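You operate a simulated robot arm through the tools that you are given. There is no shell and no other tool.

You run a simulated two-armed robot. Do the job below in one go: nothing can be reset, and whatever is moved stays where it is left.

Task
Load the red paint into the viscometer and test it at 12 rpm.
Fine: leave the can loaded, the sliding tray in, the head down and the dial at that speed. Test no other can.
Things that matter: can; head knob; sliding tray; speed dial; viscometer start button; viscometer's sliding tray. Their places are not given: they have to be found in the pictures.

Only the result counts: the job must be done as asked and must still hold three seconds after the hand-in. Knocking over, shifting, dropping, spilling or breaking anything else fails it.

Robot
Two 7-joint arms with two-finger parallel grippers on one trunk that stands fixed in place. Base frame: the origin is at the foot of the trunk, x ahead of it, y to its left, z up; the work surface is at about z = 0.88. Units: m, degrees, N and s.
The left shoulder is at [0.05, 0.209, 1.271], the right one opposite. With the tool pointing down near the work surface each hand reaches from about 0.1 to 0.9 m from the base axis, measured 20 degrees to its own side. Payload 4.4 kg a hand.
The tool frame of a hand sits at the grasp point between the pads (the TCP): z along the fingers, y along the line on which they close. The tips reach 0.023 m beyond it. The gripper opens to 0.094 m. The fingers are 0.038 m wide and 0.01 m thick; the gripper's body (0.054 by 0.096 m) begins 0.039 m behind the TCP.
Orientation is that of the tool frame in the base frame, as a unit quaternion [x, y, z, w]. With the fingers straight down and closing along the base's y, the tool's x points along the base's -x, its y along +y and its z along -z.

Tools
- The arms move only by the tool nudge_tool. It takes "left_rows", "right_rows" or both (then of equal length, played together; a hand with none holds still); each is a list of rows, each a list of 7 numbers: the turn, a rotation vector about the tool's x, y, z in rad, then the shift along the tool's x, y, z in m, then the opening in per cent of the stroke, from 0 (shut) to 100 (fully open). In form: [[wx, wy, wz, dx, dy, dz, gripper], ...]. A call has 1 to 20 rows; each row shifts and turns the commanded pose from where the row before left it, along the tool's axes as they then stand. Rows are played at 5 a second. More than 0.05 m and 8.6 degrees between two rows, or a gripper value outside its range, and nothing of the call is played. Where a pose cannot be reached the arm comes as near as it can. A force on the tool above 50 N (or 10 N above the force at the start of the call, whichever is more), or a blocked arm, ends the call early, and 0.2 s more pass. Each finger travels about 0.108 m/s and halts on what it meets, pressing with about 32 N; the grip force reading is that of the motor and also rises with nothing between the fingers. The clock runs only during rows and for 0.2 s after the last one: add rows that do not move to give the fingers time. It gives the time, the measured TCP pose, the force on the tool (base axes), the opening and the grip force at its end, in the units of the frame above (readings bear some noise), with the torque about the TCP (base axes, N m) and any sound that the robot's microphone picked up.
- Cameras (640 x 400 px; columns grow to the right, rows downward): "scene" is now at [0.1517, 0.0266, 1.4417]; the picture's right is [0.29, -0.96, 0.00], its down [-0.55, -0.17, -0.82] and it looks along [0.78, 0.24, -0.57] (base axes); focal length 308 px, centre (320, 200). "left" rides on the left gripper at [0.087, -0.016, -0.074] in its tool frame; the picture's right is [0.18, 0.98, 0.00], its down [-0.58, 0.11, -0.81] and it looks along [-0.79, 0.15, 0.59] (tool axes); focal length 243 px, centre (320, 200). "right" rides on the right gripper at [0.086, 0.016, -0.075] in its tool frame; the picture's right is [-0.18, 0.98, 0.00], its down [-0.58, -0.11, -0.81] and it looks along [-0.79, -0.15, 0.59] (tool axes); focal length 243 px, centre (320, 200).
- get_image(camera): a new picture of that camera. It takes no simulated time.
- raise_lower(by): slides the trunk up (or, below 0, down) by that many m; the arms and the scene camera ride with it, the base frame stays. It gives what a move gives, with no picture.
- aim_head(pan, tilt): turns the head with the scene camera to pan (to the left, within 80 degrees either way) and tilt (down, from -29 to 69), counted from straight ahead of the robot. It gives what a move gives.
- point_at(camera, pixels): for up to 12 pixels [column, row] of the newest picture of that camera ("zoom" is the newest enlarged one), the place [x, y, z] in the base frame of the surface seen there, good to about 0.003 m. It takes no simulated time.
- enlarge(camera, box): a new picture of the part [left, top, right, bottom] of that camera's present view, enlarged. It takes no simulated time.
- finish_job(): hands the job in; it is judged then, once.

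Open the grippers and draw the arms clear of the work before you hand the job in, unless the task says otherwise.

The tools are called after "Emit:" as a command line: name --argument value ..., lists and objects as JSON in quotes. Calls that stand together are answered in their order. nudge_tool: Moves the arms, as the interface text tells. Its arguments: {"type":"object","properties":{"left_rows":{"type":"array"},"right_rows":{"type":"array"}},"required":[]} The other tools are called the same way: raise_lower (by) slides the trunk up or down; aim_head (pan, tilt) turns the head that bears the scene camera; get_image (camera) takes a picture; point_at (camera, pixels) gives the place of the surface under pixels of a picture; enlarge (camera, box) takes an enlarged picture of a part of a camera's view; finish_job () hands the job in.

At the start:

```text
time: 0.0
left_tool_pos: [0.4652, 0.3248, 1.2638]
left_orientation: [0.0, 1.0, 0.0, 0.0]
left_wrist_force: [0.6, -0.4, -0.4]
left_ft_torque: [-0.03, 0.0, -0.01]
left_gripper_width: 0.0939
left_grip_force: 0.1
right_tool_pos: [0.6536, -0.1142, 1.2407]
right_orientation: [0.0, 1.0, 0.0, 0.0]
right_wrist_force: [0.4, -0.3, 0.1]
right_ft_torque: [-0.02, -0.01, -0.02]
right_gripper_width: 0.0941
right_grip_force: 0.2
trunk travel left (down, up): [-0.35, 0.213]
head pan, tilt: [16.9, 35.0]
```

scene: 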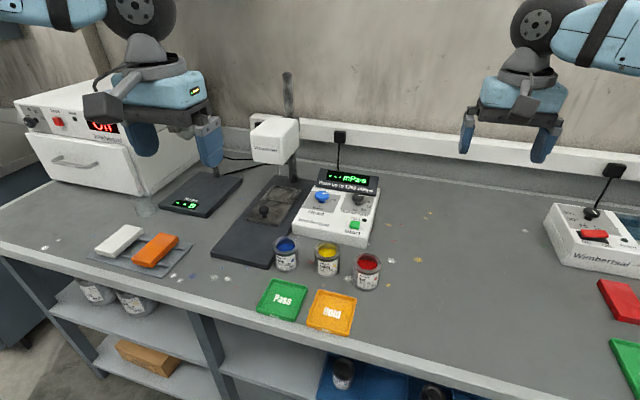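
right: 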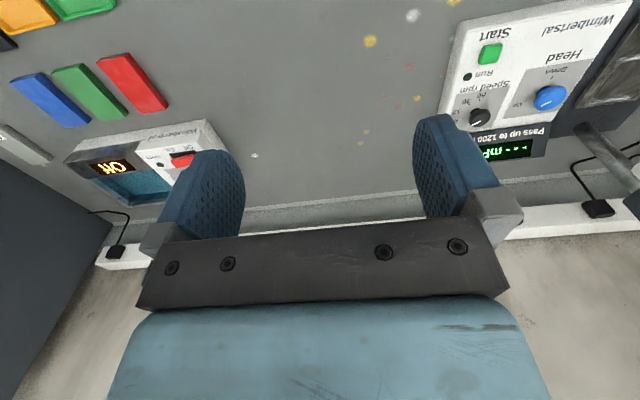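
left: 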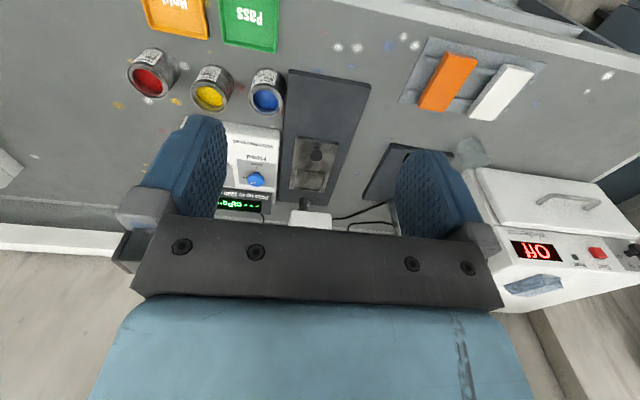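

The scene shows the viscometer near (300,190), with cans at (286,252), (327,258) and (367,270, red). I'll enlarge these parts for detail.

Emit:
enlarge --camera "scene" --box '[200, 100, 400, 225]'

Emit:
enlarge --camera "scene" --box '[240, 180, 400, 280]'

Emit:
enlarge --camera "right" --box '[430, 0, 640, 170]'

Emit:
enlarge --camera "left" --box '[100, 40, 400, 230]'

```text
3.20 times, centred on (300, 162) of scene
```

zoom: 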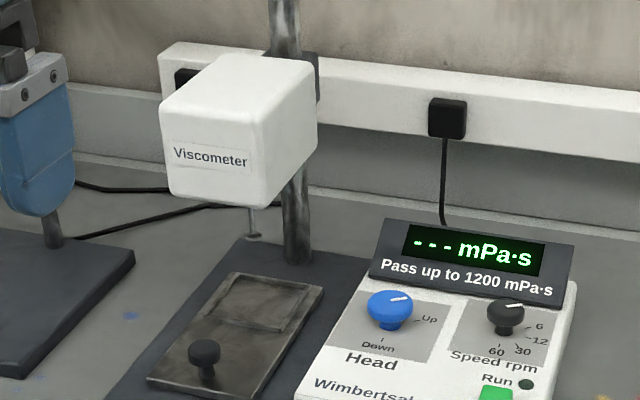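

```text
4.00 times, centred on (320, 230) of scene
```

zoom: 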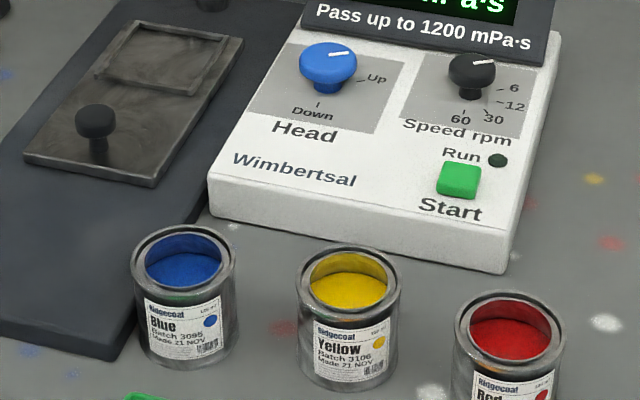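

```text
2.35 times, centred on (535, 85) of right
```

zoom: 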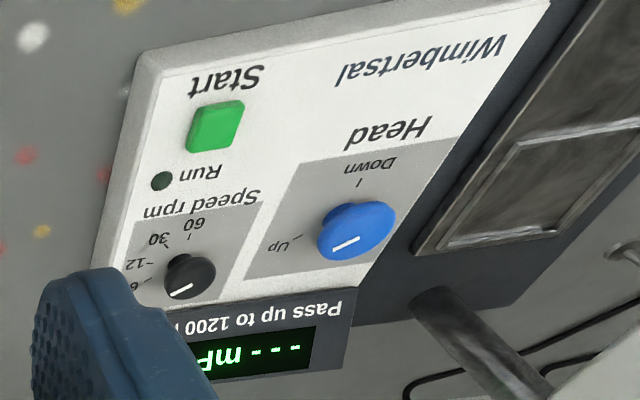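

```text
2.11 times, centred on (250, 135) of left
```

zoom: 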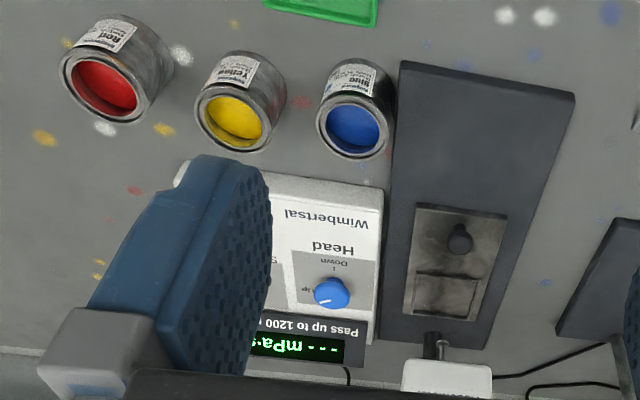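

Now I measure 3D positions of the cans, the base plate, tray and panel from the scene picture.

Emit:
get_image --camera "scene"

Emit:
point_at --camera "scene" --pixels '[[367, 262], [367, 257], [327, 251], [286, 246], [264, 209], [322, 196], [359, 199], [355, 224], [275, 143], [250, 258], [215, 250], [289, 170]]'

Emit:
enlarge --camera "scene" --box '[240, 170, 320, 220]'

Emit:
point_at --camera "zoom" --pixels '[[193, 290], [192, 260], [55, 340], [275, 385], [400, 100], [230, 55], [180, 170], [330, 230], [360, 100], [100, 400], [270, 200], [195, 320]]'

```text
taken
```

scene: 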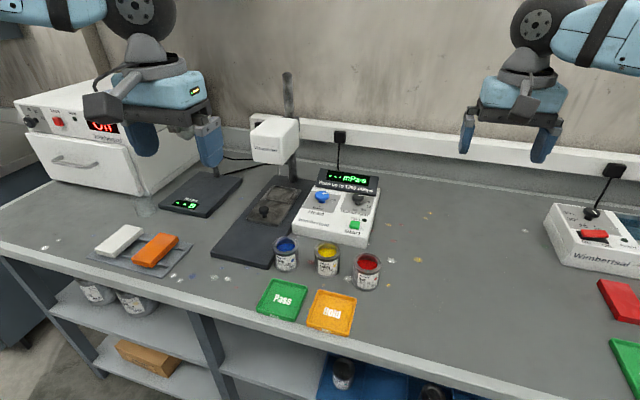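

```text
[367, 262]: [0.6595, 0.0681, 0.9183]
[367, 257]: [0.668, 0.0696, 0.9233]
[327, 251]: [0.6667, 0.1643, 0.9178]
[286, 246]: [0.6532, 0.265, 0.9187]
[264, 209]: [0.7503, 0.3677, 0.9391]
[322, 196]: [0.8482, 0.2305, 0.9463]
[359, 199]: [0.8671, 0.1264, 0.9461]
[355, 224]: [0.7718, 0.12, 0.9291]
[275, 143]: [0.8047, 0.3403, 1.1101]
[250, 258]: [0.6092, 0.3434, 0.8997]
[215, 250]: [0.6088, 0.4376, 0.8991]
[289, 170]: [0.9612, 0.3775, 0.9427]
```

```text
8.00 times, centred on (280, 195) of scene
```

zoom: 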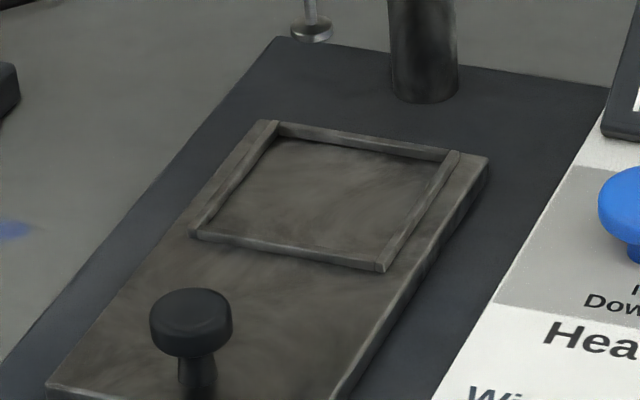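

```text
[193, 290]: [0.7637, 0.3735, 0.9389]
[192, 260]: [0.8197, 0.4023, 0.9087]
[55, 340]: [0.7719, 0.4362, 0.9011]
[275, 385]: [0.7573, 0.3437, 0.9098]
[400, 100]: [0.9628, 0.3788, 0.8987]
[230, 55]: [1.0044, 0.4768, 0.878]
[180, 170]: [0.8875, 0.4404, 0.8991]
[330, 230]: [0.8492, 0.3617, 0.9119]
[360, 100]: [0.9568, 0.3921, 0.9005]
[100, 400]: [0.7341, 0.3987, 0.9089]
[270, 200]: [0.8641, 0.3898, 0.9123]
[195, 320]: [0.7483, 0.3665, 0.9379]
```

I'll look closer at the head, spindle, and tray corners to fix the machine's axes.

Emit:
point_at --camera "zoom" --pixels '[[277, 124], [486, 162], [384, 267], [194, 232], [311, 35], [310, 12], [420, 5], [280, 45], [600, 95], [316, 28], [208, 310], [170, 310]]'

Emit:
enlarge --camera "scene" --box '[240, 60, 320, 110]'

Emit:
enlarge --camera "scene" --box '[240, 110, 320, 190]'

Emit:
point_at --camera "zoom" --pixels '[[210, 60], [290, 60], [380, 60], [120, 120], [260, 100], [60, 180], [200, 200], [330, 150], [440, 30], [120, 220], [230, 240], [270, 250]]'

```text
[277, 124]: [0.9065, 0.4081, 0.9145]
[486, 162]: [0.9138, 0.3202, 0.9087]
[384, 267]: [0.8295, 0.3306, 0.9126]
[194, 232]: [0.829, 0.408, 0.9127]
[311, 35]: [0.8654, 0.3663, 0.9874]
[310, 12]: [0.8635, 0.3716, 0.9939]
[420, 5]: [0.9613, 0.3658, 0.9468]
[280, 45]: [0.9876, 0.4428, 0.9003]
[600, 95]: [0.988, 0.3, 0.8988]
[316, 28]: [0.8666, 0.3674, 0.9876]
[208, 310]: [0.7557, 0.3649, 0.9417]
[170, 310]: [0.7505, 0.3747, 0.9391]
```

```text
8.00 times, centred on (280, 85) of scene
```

zoom: 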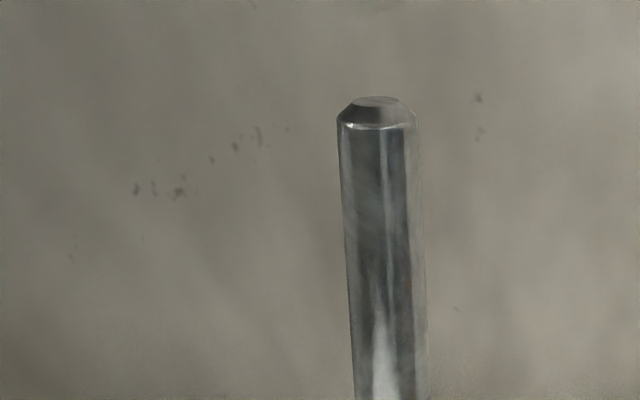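

```text
5.00 times, centred on (280, 150) of scene
```

zoom: 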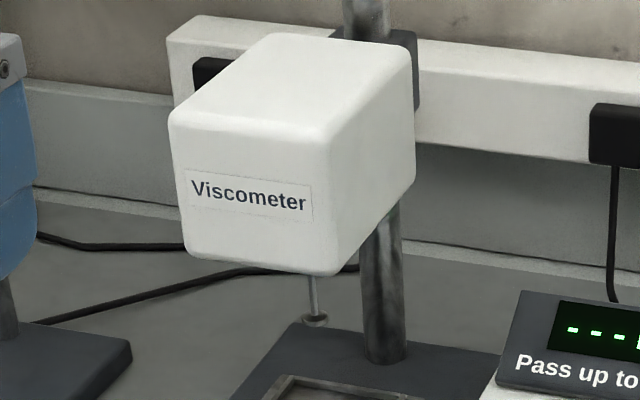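

```text
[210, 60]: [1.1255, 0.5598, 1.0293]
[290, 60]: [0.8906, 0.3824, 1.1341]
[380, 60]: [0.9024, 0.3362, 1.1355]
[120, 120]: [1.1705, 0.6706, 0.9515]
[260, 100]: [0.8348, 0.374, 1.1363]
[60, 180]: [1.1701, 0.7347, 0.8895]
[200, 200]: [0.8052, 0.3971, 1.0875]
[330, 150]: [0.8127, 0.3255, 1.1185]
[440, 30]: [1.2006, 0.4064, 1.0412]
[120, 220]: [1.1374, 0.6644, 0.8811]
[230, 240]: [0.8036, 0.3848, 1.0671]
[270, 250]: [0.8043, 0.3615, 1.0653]
```

The tray seems to be in now (recess centred under the spindle near (0.866, 0.368)). I'll measure the panel surface, can rims and table with enlarged views.

Emit:
enlarge --camera "scene" --box '[296, 170, 392, 230]'

Emit:
point_at --camera "zoom" --pixels '[[60, 210], [250, 180], [80, 330], [330, 345], [420, 160], [500, 280], [385, 360], [425, 310], [172, 172], [420, 195], [30, 300], [520, 130]]'

Emit:
enlarge --camera "scene" --box '[330, 240, 410, 300]'

Emit:
point_at --camera "zoom" --pixels '[[300, 120], [295, 180], [205, 170], [395, 175], [300, 235], [300, 330], [285, 360], [450, 350], [150, 300], [200, 130], [390, 130], [300, 110]]'

```text
6.67 times, centred on (344, 200) of scene
```

zoom: 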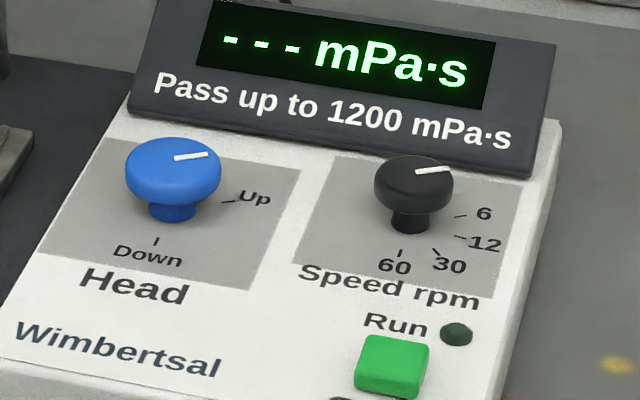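

```text
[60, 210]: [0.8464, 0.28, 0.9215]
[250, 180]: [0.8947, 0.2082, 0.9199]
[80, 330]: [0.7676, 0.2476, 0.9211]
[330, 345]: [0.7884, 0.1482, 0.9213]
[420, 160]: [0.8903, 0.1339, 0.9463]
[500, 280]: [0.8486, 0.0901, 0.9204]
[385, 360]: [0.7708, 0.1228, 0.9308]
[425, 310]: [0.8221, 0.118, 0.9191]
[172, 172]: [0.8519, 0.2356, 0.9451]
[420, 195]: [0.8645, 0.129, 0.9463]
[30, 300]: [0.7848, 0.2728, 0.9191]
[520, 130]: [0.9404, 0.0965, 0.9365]
```

```text
6.67 times, centred on (370, 270) of scene
```

zoom: 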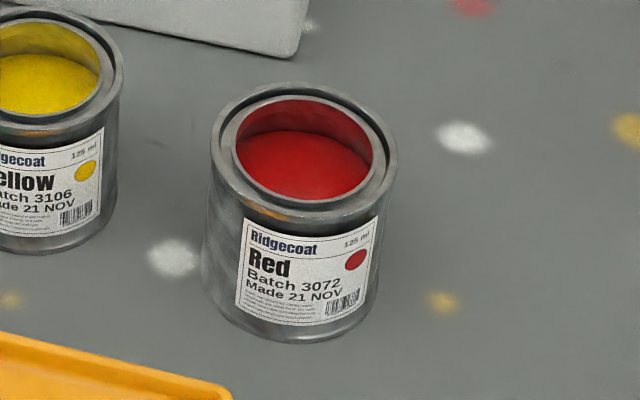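

```text
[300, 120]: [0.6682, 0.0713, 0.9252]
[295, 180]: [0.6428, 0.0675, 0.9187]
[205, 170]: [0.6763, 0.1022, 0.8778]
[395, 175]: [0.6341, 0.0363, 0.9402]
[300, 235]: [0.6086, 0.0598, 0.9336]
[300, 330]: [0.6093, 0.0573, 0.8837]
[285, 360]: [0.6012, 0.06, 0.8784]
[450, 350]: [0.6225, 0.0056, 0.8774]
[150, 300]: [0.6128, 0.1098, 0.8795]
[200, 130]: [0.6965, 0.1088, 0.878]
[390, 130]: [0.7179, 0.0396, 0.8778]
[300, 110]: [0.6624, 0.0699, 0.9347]
```

Panel surface is at z≈0.920, knob tops at ≈0.946, red can centre near (0.64, 0.063) with rim at z≈0.94. I'll bring the left hand over the panel for a close look.

Emit:
nudge_tool --left_rows '[[0, 0, 0, 0, -0.048, 0, 100], [0, 0, 0, 0, -0.048, 0, 100], [0, 0, 0, 0, -0.048, 0, 100], [0, 0, 0, -0.048, 0, 0, 100], [0, 0, 0, -0.048, 0, 0, 100], [0, 0, 0, -0.048, 0, 0, 100], [0, 0, 0, -0.048, 0, 0, 100], [0, 0, 0, -0.048, 0, 0, 100], [0, 0, 0, -0.048, 0, 0, 100], [0, 0, 0, -0.048, 0, 0, 100], [0, 0, 0, 0, 0, 0.038, 100], [0, 0, 0, 0, 0, 0.038, 100], [0, 0, 0, 0, 0, 0.038, 100], [0, 0, 0, 0, 0, 0, 100]]'

Emit:
get_image --camera "left"

Emit:
get_image --camera "scene"

```text
time: 3.0
left_tool_pos: [0.6992, 0.273, 1.1452]
left_orientation: [-0.001, 1.0, -0.001, 0.001]
left_wrist_force: [-0.6, -0.2, 0.3]
left_ft_torque: [-0.02, -0.03, 0.01]
left_gripper_width: 0.0941
left_grip_force: 0.0
left hand out of reach, approached as far as the arm can: row 7, 8, 9, 10, 13
right_tool_pos: [0.6539, -0.1149, 1.2403]
right_orientation: [0.0, 1.0, 0.0, 0.0]
right_wrist_force: [0.3, -0.2, -0.4]
right_ft_torque: [-0.01, -0.03, 0.01]
right_gripper_width: 0.0942
right_grip_force: 0.1
trunk travel left (down, up): [-0.35, 0.213]
head pan, tilt: [16.9, 35.0]
```

```text
taken
```

left: 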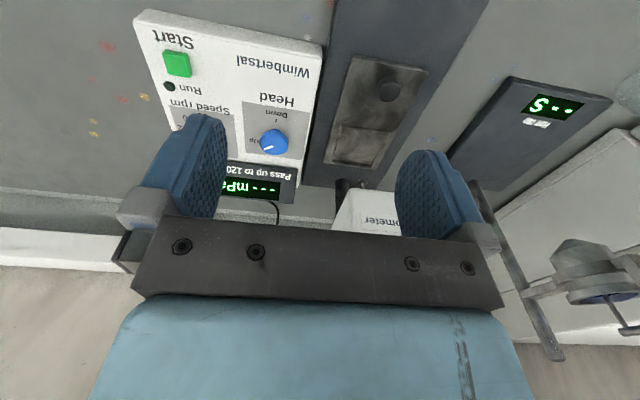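

```text
taken
```

scene: 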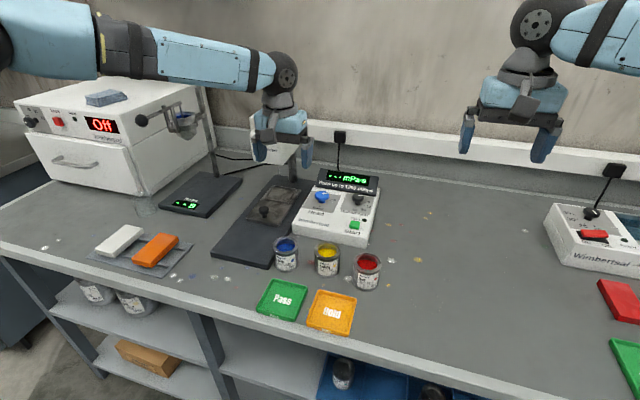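

The left hand stopped short at (0.699, 0.273, 1.145). I'll let it settle with still rows to see where the commanded pose really is.

Emit:
nudge_tool --left_rows '[[0, 0, 0, 0, 0, 0, 100], [0, 0, 0, 0, 0, 0, 100]]'

```text
time: 3.6
left_tool_pos: [0.6983, 0.2737, 1.144]
left_orientation: [-0.001, 1.0, 0.001, 0.0]
left_wrist_force: [0.4, 0.2, -0.1]
left_ft_torque: [0.0, -0.01, -0.03]
left_gripper_width: 0.0941
left_grip_force: 0.0
right_tool_pos: [0.6556, -0.115, 1.2408]
right_orientation: [0.0, 1.0, 0.0, 0.0]
right_wrist_force: [0.6, 0.0, -0.7]
right_ft_torque: [0.0, 0.01, -0.01]
right_gripper_width: 0.0939
right_grip_force: 0.0
trunk travel left (down, up): [-0.35, 0.213]
head pan, tilt: [16.9, 35.0]
```

The commanded pose equals the reached pose. Reach seems to grow as the tool gets lower relative to the shoulder, so I raise the trunk and then bring the hand down again.

Emit:
raise_lower --by 0.2

```text
time: 5.8
left_tool_pos: [0.6988, 0.2742, 1.3443]
left_orientation: [-0.001, 1.0, 0.001, 0.0]
left_wrist_force: [0.2, 0.1, -0.3]
left_ft_torque: [0.03, 0.0, 0.01]
left_gripper_width: 0.0939
left_grip_force: 0.1
right_tool_pos: [0.6544, -0.1156, 1.4408]
right_orientation: [0.002, 1.0, 0.0, 0.001]
right_wrist_force: [-0.4, -0.3, 0.0]
right_ft_torque: [0.0, -0.01, -0.02]
right_gripper_width: 0.0942
right_grip_force: 0.1
trunk travel left (down, up): [-0.55, 0.013]
head pan, tilt: [16.9, 35.0]
```

Now I move the hand to y≈0.18, lower to z≈1.10 and forward to see how far it reaches.

Emit:
nudge_tool --left_rows '[[0, 0, 0, 0.02, -0.04, 0, 100], [0, 0, 0, 0, -0.04, 0.02, 100], [0, 0, 0, 0, -0.014, 0.045, 100], [0, 0, 0, 0, 0, 0.045, 100], [0, 0, 0, 0, 0, 0.045, 100], [0, 0, 0, 0, 0, 0.045, 100], [0, 0, 0, 0, 0, 0.045, 100], [0, 0, 0, -0.03, 0, 0, 100], [0, 0, 0, -0.03, 0, 0, 100], [0, 0, 0, -0.03, 0, 0, 100], [0, 0, 0, -0.03, 0, 0, 100], [0, 0, 0, 0, 0, 0, 100]]'

Emit:
get_image --camera "left"

Emit:
get_image --camera "scene"

```text
time: 8.4
left_tool_pos: [0.6609, 0.3153, 1.2168]
left_orientation: [-0.001, 1.0, 0.001, 0.001]
left_wrist_force: [0.3, -0.3, -0.3]
left_ft_torque: [-0.01, -0.02, 0.04]
left_gripper_width: 0.094
left_grip_force: 0.1
left hand out of reach, approached as far as the arm can: row 1, 2, 3, 4, 5, 6, 7, 8, 9, 10, 11
right_tool_pos: [0.6538, -0.1156, 1.4406]
right_orientation: [0.0, 1.0, 0.0, 0.0]
right_wrist_force: [-0.1, -0.6, -0.1]
right_ft_torque: [-0.01, 0.0, 0.01]
right_gripper_width: 0.094
right_grip_force: 0.1
trunk travel left (down, up): [-0.55, 0.013]
head pan, tilt: [16.9, 35.0]
```

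```text
taken
```

left: 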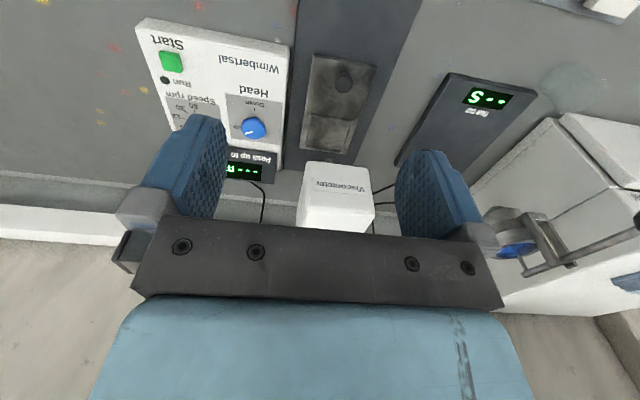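

```text
taken
```

scene: 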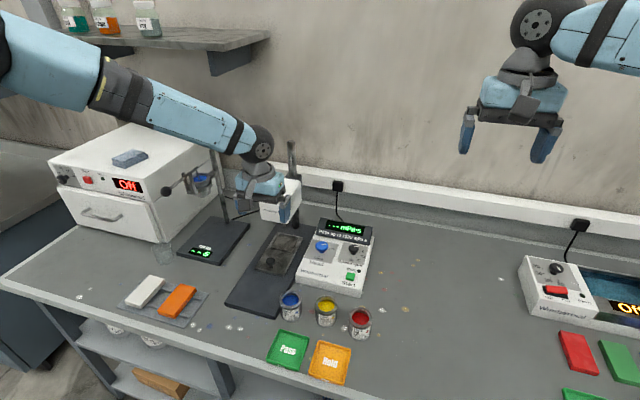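

I check where the left arm's links are, using pixels along it ((40,60), (110,90), (180,110), (250,140), (262,190)), to understand the reach limit.

Emit:
point_at --camera "scene" --pixels '[[10, 60], [40, 60], [70, 75], [110, 90], [150, 105], [180, 115], [220, 130], [250, 140], [262, 143], [262, 190], [130, 65], [90, 120]]'

Emit:
aim_head --pan 60 --tilt 20

Emit:
get_image --camera "scene"

```text
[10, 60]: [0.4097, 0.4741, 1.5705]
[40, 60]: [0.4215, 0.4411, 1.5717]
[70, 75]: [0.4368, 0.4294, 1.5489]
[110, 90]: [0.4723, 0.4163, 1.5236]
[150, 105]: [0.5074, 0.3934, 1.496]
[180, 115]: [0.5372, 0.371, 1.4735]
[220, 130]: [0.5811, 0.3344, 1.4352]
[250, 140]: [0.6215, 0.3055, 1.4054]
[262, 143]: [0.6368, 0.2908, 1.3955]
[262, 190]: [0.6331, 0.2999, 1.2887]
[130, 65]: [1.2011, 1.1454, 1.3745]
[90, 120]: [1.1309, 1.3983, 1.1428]
```

```text
time: 9.5
left_tool_pos: [0.6609, 0.3167, 1.2167]
left_orientation: [-0.001, 1.0, 0.0, 0.001]
left_wrist_force: [-0.6, 0.2, 0.0]
left_ft_torque: [0.01, -0.01, 0.0]
left_gripper_width: 0.0939
left_grip_force: 0.0
right_tool_pos: [0.6551, -0.1159, 1.4409]
right_orientation: [0.0, 1.0, 0.0, 0.0]
right_wrist_force: [-0.4, 0.5, 0.2]
right_ft_torque: [-0.03, 0.0, -0.02]
right_gripper_width: 0.0938
right_grip_force: 0.0
trunk travel left (down, up): [-0.55, 0.013]
head pan, tilt: [60.0, 20.0]
```

```text
taken
```

scene: 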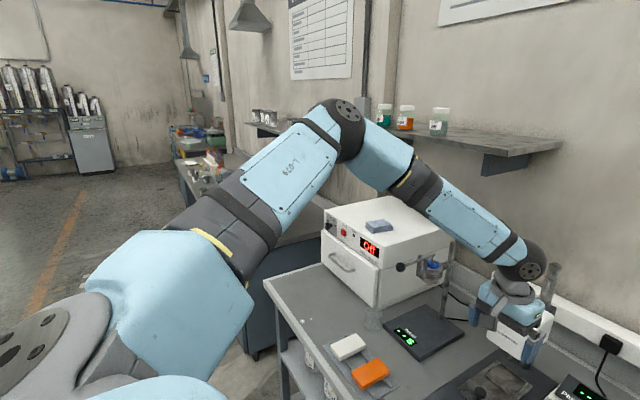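

The elbow is well bent, so this is rather a joint limit than full stretch. I test small moves: first straight down, then a yaw turn.

Emit:
nudge_tool --left_rows '[[0, 0, 0, 0, 0, 0.03, 100], [0, 0, 0, 0, 0, 0, 100]]'

Emit:
nudge_tool --left_rows '[[0, 0, 0, 0, -0.02, 0, 100], [0, 0, 0, 0, 0, 0, 100]]'

Emit:
nudge_tool --left_rows '[[0, 0, 0.1, 0, 0, 0, 100], [0, 0, 0, 0, 0, 0, 100]]'

Emit:
nudge_tool --left_rows '[[0, 0, -0.1, 0, 0, 0, 100], [0, 0, -0.1, 0, 0, 0, 100], [0, 0, 0, 0, 0, 0, 100]]'

```text
time: 10.1
left_tool_pos: [0.6492, 0.3243, 1.1985]
left_orientation: [-0.001, 1.0, -0.001, 0.001]
left_wrist_force: [-0.8, 0.7, -0.3]
left_ft_torque: [0.01, -0.02, -0.02]
left_gripper_width: 0.0939
left_grip_force: 0.1
left hand out of reach, approached as far as the arm can: row 1
right_tool_pos: [0.6547, -0.1148, 1.4414]
right_orientation: [0.0, 1.0, 0.0, 0.0]
right_wrist_force: [0.5, 0.0, 0.4]
right_ft_torque: [0.04, 0.01, 0.01]
right_gripper_width: 0.0938
right_grip_force: 0.1
trunk travel left (down, up): [-0.55, 0.013]
head pan, tilt: [60.0, 20.0]
```

```text
time: 10.7
left_tool_pos: [0.6432, 0.3088, 1.2035]
left_orientation: [-0.001, 1.0, -0.001, 0.002]
left_wrist_force: [-0.8, 0.4, 0.5]
left_ft_torque: [-0.03, 0.03, 0.0]
left_gripper_width: 0.094
left_grip_force: 0.0
left hand out of reach, approached as far as the arm can: row 1
right_tool_pos: [0.6549, -0.1153, 1.442]
right_orientation: [0.0, 1.0, 0.0, 0.0]
right_wrist_force: [0.1, 0.6, -0.5]
right_ft_torque: [0.03, 0.0, -0.02]
right_gripper_width: 0.0943
right_grip_force: 0.1
trunk travel left (down, up): [-0.55, 0.013]
head pan, tilt: [60.0, 20.0]
```

```text
time: 11.3
left_tool_pos: [0.6445, 0.3092, 1.2041]
left_orientation: [0.048, 0.999, 0.0, 0.001]
left_wrist_force: [0.4, -0.6, -0.8]
left_ft_torque: [0.0, 0.01, 0.02]
left_gripper_width: 0.0939
left_grip_force: 0.1
right_tool_pos: [0.6541, -0.1161, 1.4403]
right_orientation: [-0.001, 1.0, -0.001, 0.001]
right_wrist_force: [1.0, -0.2, 0.4]
right_ft_torque: [0.0, 0.01, 0.01]
right_gripper_width: 0.0942
right_grip_force: 0.0
trunk travel left (down, up): [-0.55, 0.013]
head pan, tilt: [60.0, 20.0]
```

```text
time: 12.1
left_tool_pos: [0.6433, 0.3101, 1.2027]
left_orientation: [-0.052, 0.999, 0.0, 0.001]
left_wrist_force: [-0.9, 0.4, 0.0]
left_ft_torque: [0.0, -0.02, -0.01]
left_gripper_width: 0.0939
left_grip_force: 0.1
right_tool_pos: [0.6551, -0.115, 1.441]
right_orientation: [-0.001, 1.0, -0.001, 0.001]
right_wrist_force: [-0.2, -0.4, -0.1]
right_ft_torque: [-0.02, -0.02, -0.01]
right_gripper_width: 0.0938
right_grip_force: 0.0
trunk travel left (down, up): [-0.55, 0.013]
head pan, tilt: [60.0, 20.0]
```

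Yaw moves freely, while forward/right/down is blocked. I'll measure the elbow (345,125), wrist (530,268) and upper arm (230,215) in the head picture to understand the posture.

Emit:
get_image --camera "scene"

Emit:
point_at --camera "scene" --pixels '[[345, 115], [350, 140], [290, 160], [235, 205], [180, 260], [40, 330], [390, 155], [420, 180], [465, 215], [520, 262], [515, 295], [532, 270]]'

Emit:
enlarge --camera "scene" --box '[440, 200, 600, 300]'

```text
taken
```

scene: 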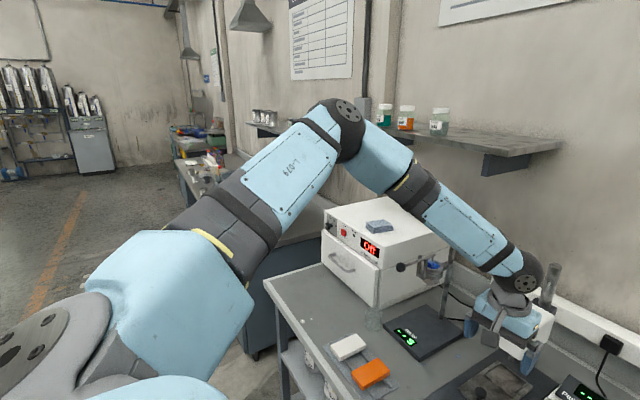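

```text
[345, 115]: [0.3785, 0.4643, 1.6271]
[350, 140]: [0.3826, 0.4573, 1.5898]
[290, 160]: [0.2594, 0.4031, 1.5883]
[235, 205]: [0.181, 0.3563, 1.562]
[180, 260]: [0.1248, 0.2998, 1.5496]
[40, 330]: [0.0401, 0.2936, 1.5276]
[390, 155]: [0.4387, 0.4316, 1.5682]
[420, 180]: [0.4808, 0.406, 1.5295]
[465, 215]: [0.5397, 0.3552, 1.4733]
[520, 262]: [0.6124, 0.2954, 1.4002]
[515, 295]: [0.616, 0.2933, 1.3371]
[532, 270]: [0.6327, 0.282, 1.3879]
```

```text
4.00 times, centred on (520, 250) of scene
```

zoom: 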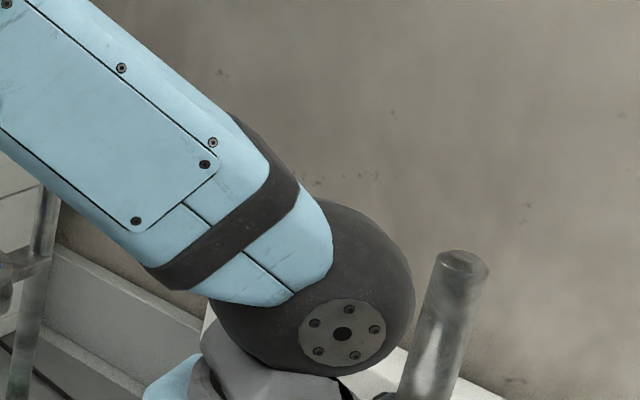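

The elbow appears stuck high and out to the left (near (0.39,0.47,1.59)). I retract the hand, straighten its yaw, and go down close to the body before extending again, watching the arm.

Emit:
nudge_tool --left_rows '[[0, 0, 0.05, 0.04, 0.0, 0, 100], [0, 0, 0.05, 0.04, 0, 0, 100], [0, 0, 0, 0.04, 0, 0, 100], [0, 0, 0, 0.04, 0, 0, 100], [0, 0, 0, 0.04, 0, 0, 100], [0, 0, 0, 0, 0, 0, 100]]'

Emit:
get_image --camera "scene"

```text
time: 13.5
left_tool_pos: [0.4435, 0.3011, 1.2032]
left_orientation: [0.0, 1.0, -0.001, 0.0]
left_wrist_force: [-0.5, -0.5, 0.7]
left_ft_torque: [-0.04, -0.01, 0.02]
left_gripper_width: 0.0942
left_grip_force: 0.0
right_tool_pos: [0.6557, -0.1152, 1.4405]
right_orientation: [0.0, 1.0, -0.001, 0.0]
right_wrist_force: [0.0, -0.4, 0.4]
right_ft_torque: [0.0, -0.01, -0.03]
right_gripper_width: 0.0941
right_grip_force: 0.0
trunk travel left (down, up): [-0.55, 0.013]
head pan, tilt: [60.0, 20.0]
```

```text
taken
```

scene: 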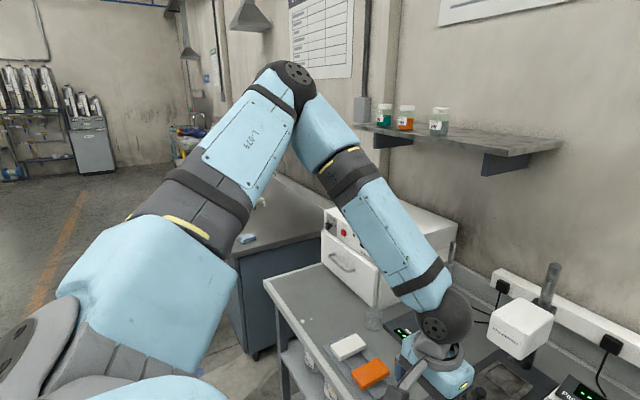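

Elbow is still high and left. I now lower the hand at this close distance to z≈1.0 and look at how the elbow moves.

Emit:
nudge_tool --left_rows '[[0, 0, 0, 0, 0, 0.04, 100], [0, 0, 0, 0, 0, 0.04, 100], [0, 0, 0, 0, 0, 0.04, 100], [0, 0, 0, 0, 0, 0.04, 100], [0, 0, 0, 0, 0, 0.04, 100], [0, 0, 0, 0, 0, 0, 100]]'

Emit:
get_image --camera "scene"

```text
time: 14.9
left_tool_pos: [0.4313, 0.3392, 1.0734]
left_orientation: [-0.001, 1.0, 0.0, 0.001]
left_wrist_force: [0.1, -0.5, 0.1]
left_ft_torque: [0.03, 0.0, -0.01]
left_gripper_width: 0.094
left_grip_force: 0.1
left hand out of reach, approached as far as the arm can: row 3, 4, 5
right_tool_pos: [0.6548, -0.1158, 1.4413]
right_orientation: [0.0, 1.0, 0.0, 0.001]
right_wrist_force: [0.0, -0.1, 1.7]
right_ft_torque: [0.01, -0.03, 0.0]
right_gripper_width: 0.0939
right_grip_force: 0.0
trunk travel left (down, up): [-0.55, 0.013]
head pan, tilt: [60.0, 20.0]
```

```text
taken
```

scene: 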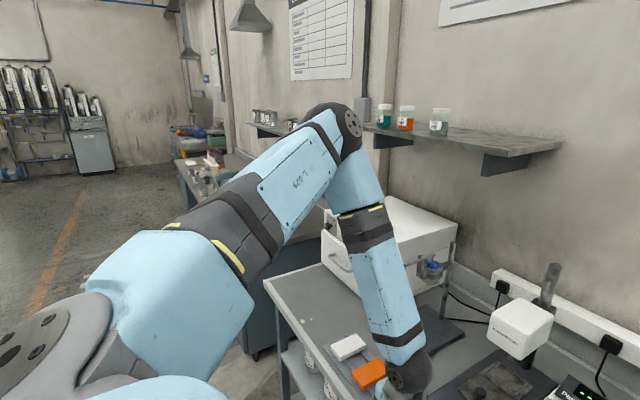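

The elbow stops at the same spot as before (image (345,120)), so the shoulder seems at a limit there. I look at the right arm's posture for comparison.

Emit:
aim_head --pan -45 --tilt 15

Emit:
get_image --camera "scene"

Emit:
aim_head --pan 75 --tilt 50

Emit:
get_image --camera "scene"

```text
time: 16.7
left_tool_pos: [0.4306, 0.3398, 1.074]
left_orientation: [0.0, 1.0, 0.001, 0.0]
left_wrist_force: [-0.1, 0.4, 0.7]
left_ft_torque: [-0.03, 0.0, -0.01]
left_gripper_width: 0.094
left_grip_force: 0.1
right_tool_pos: [0.6545, -0.1149, 1.4419]
right_orientation: [0.0, 1.0, 0.0, 0.0]
right_wrist_force: [0.4, 0.4, 0.2]
right_ft_torque: [-0.03, -0.05, -0.02]
right_gripper_width: 0.094
right_grip_force: 0.1
trunk travel left (down, up): [-0.55, 0.013]
head pan, tilt: [-45.0, 15.0]
```

```text
taken
```

scene: 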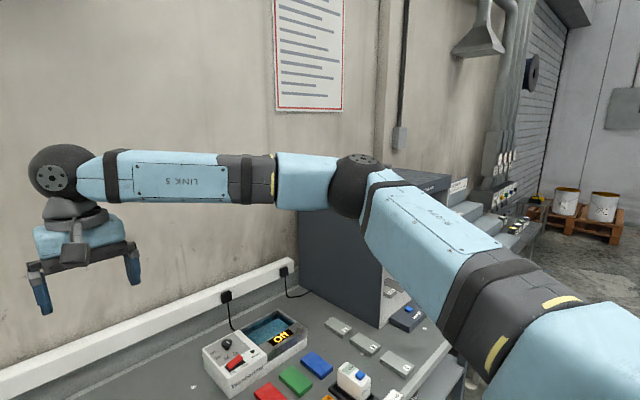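

```text
time: 18.7
left_tool_pos: [0.4321, 0.3414, 1.0729]
left_orientation: [-0.001, 1.0, 0.0, 0.0]
left_wrist_force: [-0.4, -0.7, -0.2]
left_ft_torque: [-0.03, -0.01, -0.05]
left_gripper_width: 0.0938
left_grip_force: 0.0
right_tool_pos: [0.6545, -0.1148, 1.4407]
right_orientation: [-0.001, 1.0, -0.001, 0.0]
right_wrist_force: [-0.5, 0.0, -0.1]
right_ft_torque: [0.01, -0.01, -0.02]
right_gripper_width: 0.0939
right_grip_force: 0.1
trunk travel left (down, up): [-0.55, 0.013]
head pan, tilt: [75.0, 50.0]
```

```text
taken
```

scene: 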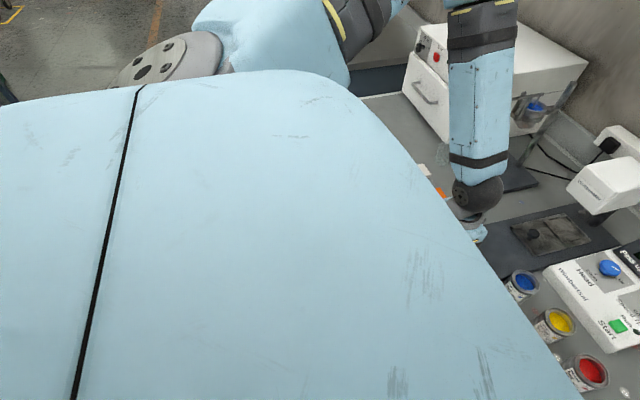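

I measure the right elbow's position for comparison (pixels (355,170), (340,190)) after turning the head back.

Emit:
aim_head --pan -45 --tilt 15

Emit:
get_image --camera "scene"

Emit:
point_at --camera "scene" --pixels '[[350, 160], [345, 190], [355, 205], [300, 180], [430, 235], [500, 290], [580, 345], [250, 180], [160, 175], [85, 175], [60, 170], [75, 245]]'

```text
time: 20.7
left_tool_pos: [0.4313, 0.3402, 1.0741]
left_orientation: [-0.001, 1.0, 0.001, 0.001]
left_wrist_force: [-0.4, 0.4, -0.4]
left_ft_torque: [0.01, 0.0, 0.02]
left_gripper_width: 0.0936
left_grip_force: 0.0
right_tool_pos: [0.6545, -0.1153, 1.4412]
right_orientation: [0.0, 1.0, 0.001, 0.001]
right_wrist_force: [0.3, 0.7, 0.2]
right_ft_torque: [-0.04, 0.03, -0.05]
right_gripper_width: 0.0943
right_grip_force: 0.0
trunk travel left (down, up): [-0.55, 0.013]
head pan, tilt: [-45.0, 15.0]
```

```text
taken
```

scene: 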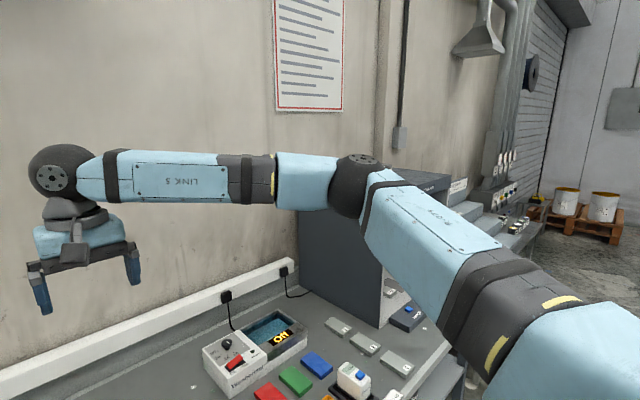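

```text
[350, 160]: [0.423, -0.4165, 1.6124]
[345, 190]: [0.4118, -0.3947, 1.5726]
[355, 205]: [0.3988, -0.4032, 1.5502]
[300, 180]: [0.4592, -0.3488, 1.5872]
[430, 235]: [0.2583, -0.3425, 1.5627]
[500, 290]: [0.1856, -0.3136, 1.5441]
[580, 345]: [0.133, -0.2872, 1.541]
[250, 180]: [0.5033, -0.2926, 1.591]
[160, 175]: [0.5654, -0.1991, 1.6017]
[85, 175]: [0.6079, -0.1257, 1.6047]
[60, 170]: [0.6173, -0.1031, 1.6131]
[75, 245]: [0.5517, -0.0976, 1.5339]
```

The right elbow sits a bit lower and more inward. I try moving the left hand outward (left) and up to see whether the elbow can shift into a different posture.

Emit:
nudge_tool --left_rows '[[0, 0, 0, 0, 0.02, -0.045, 100], [0, 0, 0, 0, 0.03, -0.04, 100], [0, 0, 0, 0, 0.045, -0.02, 100], [0, 0, 0, 0, 0.045, -0.02, 100], [0, 0, 0, 0, 0.045, 0, 100], [0, 0, 0, 0, 0.045, 0, 100], [0, 0, 0, 0, 0, 0, 100]]'

Emit:
aim_head --pan 60 --tilt 20

Emit:
get_image --camera "scene"

```text
time: 22.3
left_tool_pos: [0.4301, 0.5721, 1.1994]
left_orientation: [-0.001, 1.0, 0.0, 0.0]
left_wrist_force: [0.0, -0.8, 0.3]
left_ft_torque: [0.01, 0.0, -0.01]
left_gripper_width: 0.094
left_grip_force: 0.1
right_tool_pos: [0.6542, -0.1156, 1.4407]
right_orientation: [0.001, 1.0, 0.002, 0.0]
right_wrist_force: [0.1, -0.1, -0.7]
right_ft_torque: [0.01, 0.0, 0.02]
right_gripper_width: 0.094
right_grip_force: 0.0
trunk travel left (down, up): [-0.55, 0.013]
head pan, tilt: [-45.0, 15.0]
```

```text
time: 24.1
left_tool_pos: [0.431, 0.5715, 1.1992]
left_orientation: [0.0, 1.0, 0.0, 0.001]
left_wrist_force: [-0.5, -0.3, 0.3]
left_ft_torque: [0.02, 0.02, 0.01]
left_gripper_width: 0.0941
left_grip_force: 0.0
right_tool_pos: [0.6549, -0.1155, 1.4412]
right_orientation: [-0.001, 1.0, 0.0, 0.0]
right_wrist_force: [-0.4, -0.5, 0.8]
right_ft_torque: [-0.01, 0.0, -0.01]
right_gripper_width: 0.094
right_grip_force: 0.1
trunk travel left (down, up): [-0.55, 0.013]
head pan, tilt: [60.0, 20.0]
```

```text
taken
```

scene: 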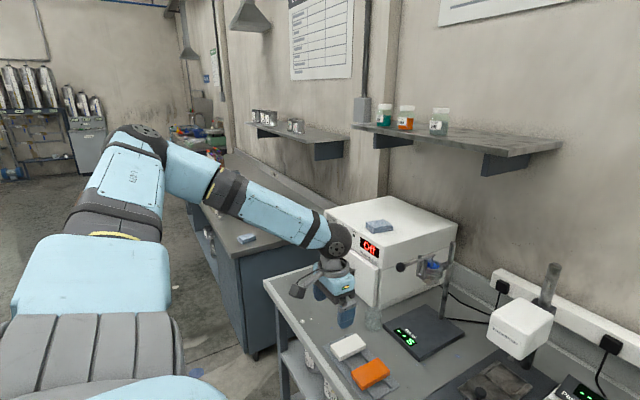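

The elbow swung far out. I check where the oven and its side arm are (pixels (350,250), (400,268), (432,270), (420,330)) before extending here.

Emit:
point_at --camera "scene" --pixels '[[375, 290], [400, 268], [432, 270], [420, 330], [370, 212], [455, 240], [300, 155], [520, 160], [540, 330], [550, 290], [140, 140], [230, 195]]'

```text
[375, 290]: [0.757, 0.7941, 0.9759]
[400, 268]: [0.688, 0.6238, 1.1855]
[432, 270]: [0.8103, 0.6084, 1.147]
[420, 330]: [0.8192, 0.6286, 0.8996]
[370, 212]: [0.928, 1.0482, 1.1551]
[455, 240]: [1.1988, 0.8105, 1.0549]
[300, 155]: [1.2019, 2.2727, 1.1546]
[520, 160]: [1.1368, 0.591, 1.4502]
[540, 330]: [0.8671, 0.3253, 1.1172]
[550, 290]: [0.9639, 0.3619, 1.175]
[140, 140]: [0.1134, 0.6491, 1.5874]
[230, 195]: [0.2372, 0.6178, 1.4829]
```

Now from this posture I move forward and inward at about the same height, to see whether the elbow follows better.

Emit:
nudge_tool --left_rows '[[0, 0, 0, -0.02, -0.04, 0.02, 100], [0, 0, 0, -0.02, -0.04, 0.02, 100], [0, 0, 0, -0.03, -0.03, 0.02, 100], [0, 0, 0, -0.03, -0.03, 0, 100], [0, 0, 0, -0.03, -0.03, 0, 100], [0, 0, 0, -0.03, -0.03, 0, 100], [0, 0, 0, 0, 0, 0, 100]]'

Emit:
get_image --camera "scene"

```text
time: 25.7
left_tool_pos: [0.5883, 0.3728, 1.1424]
left_orientation: [-0.001, 1.0, -0.001, 0.0]
left_wrist_force: [-0.1, 0.2, 0.1]
left_ft_torque: [0.01, 0.0, -0.01]
left_gripper_width: 0.0943
left_grip_force: 0.0
right_tool_pos: [0.6543, -0.1153, 1.4411]
right_orientation: [0.0, 1.0, 0.0, 0.0]
right_wrist_force: [0.7, 0.9, 0.1]
right_ft_torque: [0.05, -0.03, 0.0]
right_gripper_width: 0.094
right_grip_force: 0.1
trunk travel left (down, up): [-0.55, 0.013]
head pan, tilt: [60.0, 20.0]
```

```text
taken
```

scene: 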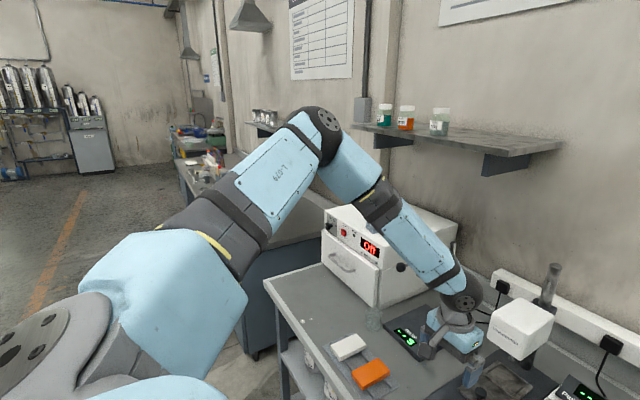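

Here it isn't blocked yet, but the elbow is in the same high place. I think the shoulder is near a singular pose, so I'll swing the elbow around from the left side by lowering the hand there, well clear of the table items.

Emit:
nudge_tool --left_rows '[[0, 0, 0, 0.04, 0.03, 0, 100], [0, 0, 0, 0.04, 0.03, 0, 100], [0, 0, 0, 0.04, 0.03, 0, 100], [0, 0, 0, 0.04, 0.03, 0, 100], [0, 0, 0, 0.02, 0.045, 0, 100], [0, 0, 0, 0.02, 0.045, 0, 100], [0, 0, 0, 0, 0.045, 0, 100], [0, 0, 0, 0, 0, 0, 100]]'

Emit:
get_image --camera "scene"

Emit:
get_image --camera "left"

```text
time: 27.5
left_tool_pos: [0.386, 0.6239, 1.1372]
left_orientation: [0.0, 1.0, -0.001, 0.001]
left_wrist_force: [0.1, -0.9, -0.2]
left_ft_torque: [0.01, 0.0, -0.01]
left_gripper_width: 0.0938
left_grip_force: 0.0
right_tool_pos: [0.6548, -0.1145, 1.4401]
right_orientation: [0.0, 1.0, 0.001, 0.0]
right_wrist_force: [0.1, 0.2, 0.7]
right_ft_torque: [0.0, 0.02, 0.01]
right_gripper_width: 0.0939
right_grip_force: 0.0
trunk travel left (down, up): [-0.55, 0.013]
head pan, tilt: [60.0, 20.0]
```

```text
taken
```

scene: 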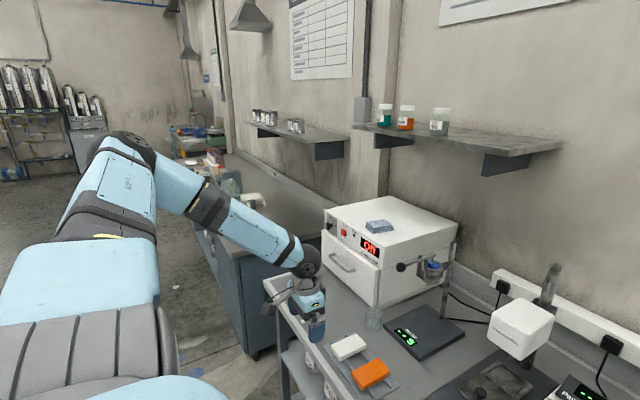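

```text
taken
```

left: 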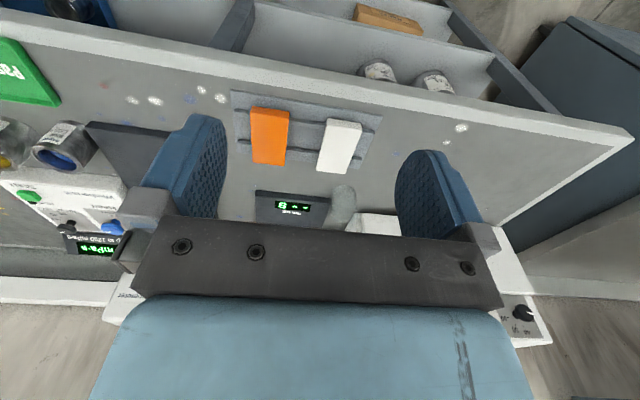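

The hand is over the table's front-left edge. I lower it to z≈0.98 here and watch the elbow.

Emit:
nudge_tool --left_rows '[[0, 0, 0, 0.01, 0, 0.04, 100], [0, 0, 0, 0.01, 0, 0.04, 100], [0, 0, 0, 0.01, 0, 0.04, 100], [0, 0, 0, 0.0, 0, 0.03, 100], [0, 0, 0, 0, 0, 0, 100]]'

Emit:
get_image --camera "scene"

```text
time: 28.7
left_tool_pos: [0.3599, 0.6244, 0.9873]
left_orientation: [0.0, 1.0, 0.0, 0.001]
left_wrist_force: [-0.3, 0.5, -0.8]
left_ft_torque: [0.0, 0.02, 0.02]
left_gripper_width: 0.0939
left_grip_force: 0.0
right_tool_pos: [0.6546, -0.1165, 1.4409]
right_orientation: [0.0, 1.0, 0.0, 0.0]
right_wrist_force: [-0.8, 0.3, 0.4]
right_ft_torque: [0.01, 0.01, 0.02]
right_gripper_width: 0.094
right_grip_force: 0.0
trunk travel left (down, up): [-0.55, 0.013]
head pan, tilt: [60.0, 20.0]
```

```text
taken
```

scene: 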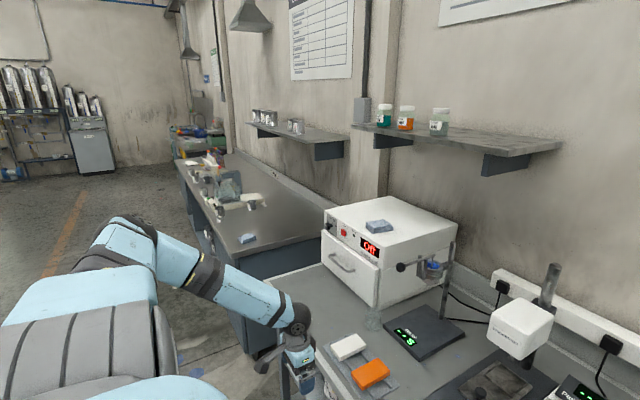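

The elbow is lower now. Keeping the hand low, I move it inward along the front edge and check again.

Emit:
nudge_tool --left_rows '[[0, 0, 0, -0.01, -0.04, 0, 100], [0, 0, 0, -0.02, -0.04, 0, 100], [0, 0, 0, -0.02, -0.04, 0, 100], [0, 0, 0, -0.02, -0.04, 0, 100], [0, 0, 0, 0, 0, 0, 100]]'

Emit:
get_image --camera "scene"

```text
time: 29.9
left_tool_pos: [0.4353, 0.4672, 0.9906]
left_orientation: [-0.001, 1.0, 0.0, 0.001]
left_wrist_force: [0.1, -0.3, -0.2]
left_ft_torque: [-0.01, 0.0, -0.01]
left_gripper_width: 0.0939
left_grip_force: 0.1
right_tool_pos: [0.6545, -0.1154, 1.4426]
right_orientation: [0.0, 1.0, -0.001, 0.0]
right_wrist_force: [0.5, -0.1, 0.8]
right_ft_torque: [0.0, 0.0, 0.03]
right_gripper_width: 0.0941
right_grip_force: 0.0
trunk travel left (down, up): [-0.55, 0.013]
head pan, tilt: [60.0, 20.0]
```

```text
taken
```

scene: 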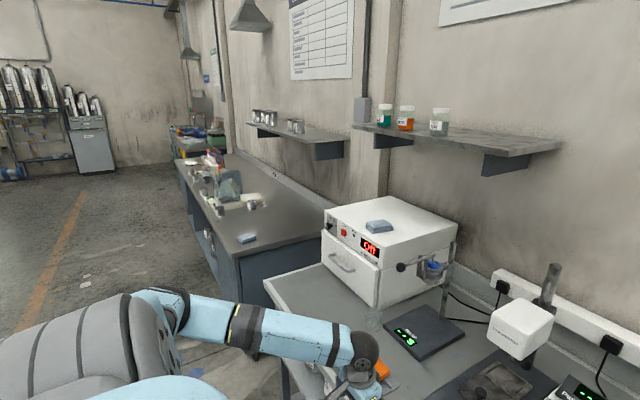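

The elbow has swung to a low posture. Now I extend forward and inward toward (0.60, 0.33) at z≈1.0.

Emit:
nudge_tool --left_rows '[[0, 0, 0, -0.035, -0.03, -0.005, 100], [0, 0, 0, -0.035, -0.03, -0.005, 100], [0, 0, 0, -0.035, -0.03, -0.005, 100], [0, 0, 0, -0.035, -0.03, -0.005, 100], [0, 0, 0, 0, 0, 0, 100]]'

Emit:
get_image --camera "scene"

```text
time: 31.1
left_tool_pos: [0.5727, 0.3493, 1.0159]
left_orientation: [-0.001, 1.0, 0.0, 0.001]
left_wrist_force: [-0.8, -0.3, 0.3]
left_ft_torque: [0.0, 0.03, -0.02]
left_gripper_width: 0.0942
left_grip_force: 0.0
right_tool_pos: [0.6534, -0.1142, 1.441]
right_orientation: [0.0, 1.0, 0.0, 0.001]
right_wrist_force: [0.5, 0.3, 0.0]
right_ft_torque: [0.0, 0.0, 0.04]
right_gripper_width: 0.0941
right_grip_force: 0.0
trunk travel left (down, up): [-0.55, 0.013]
head pan, tilt: [60.0, 20.0]
```

```text
taken
```

scene: 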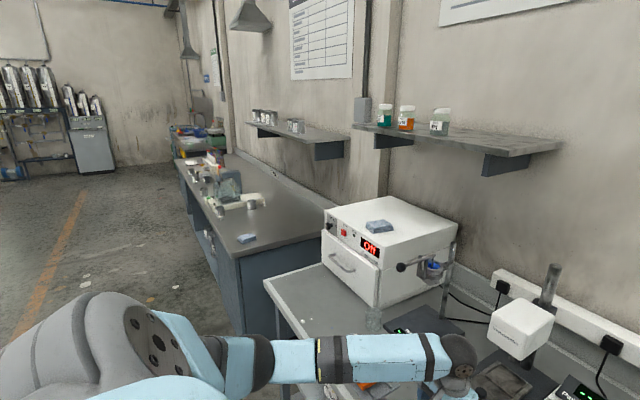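

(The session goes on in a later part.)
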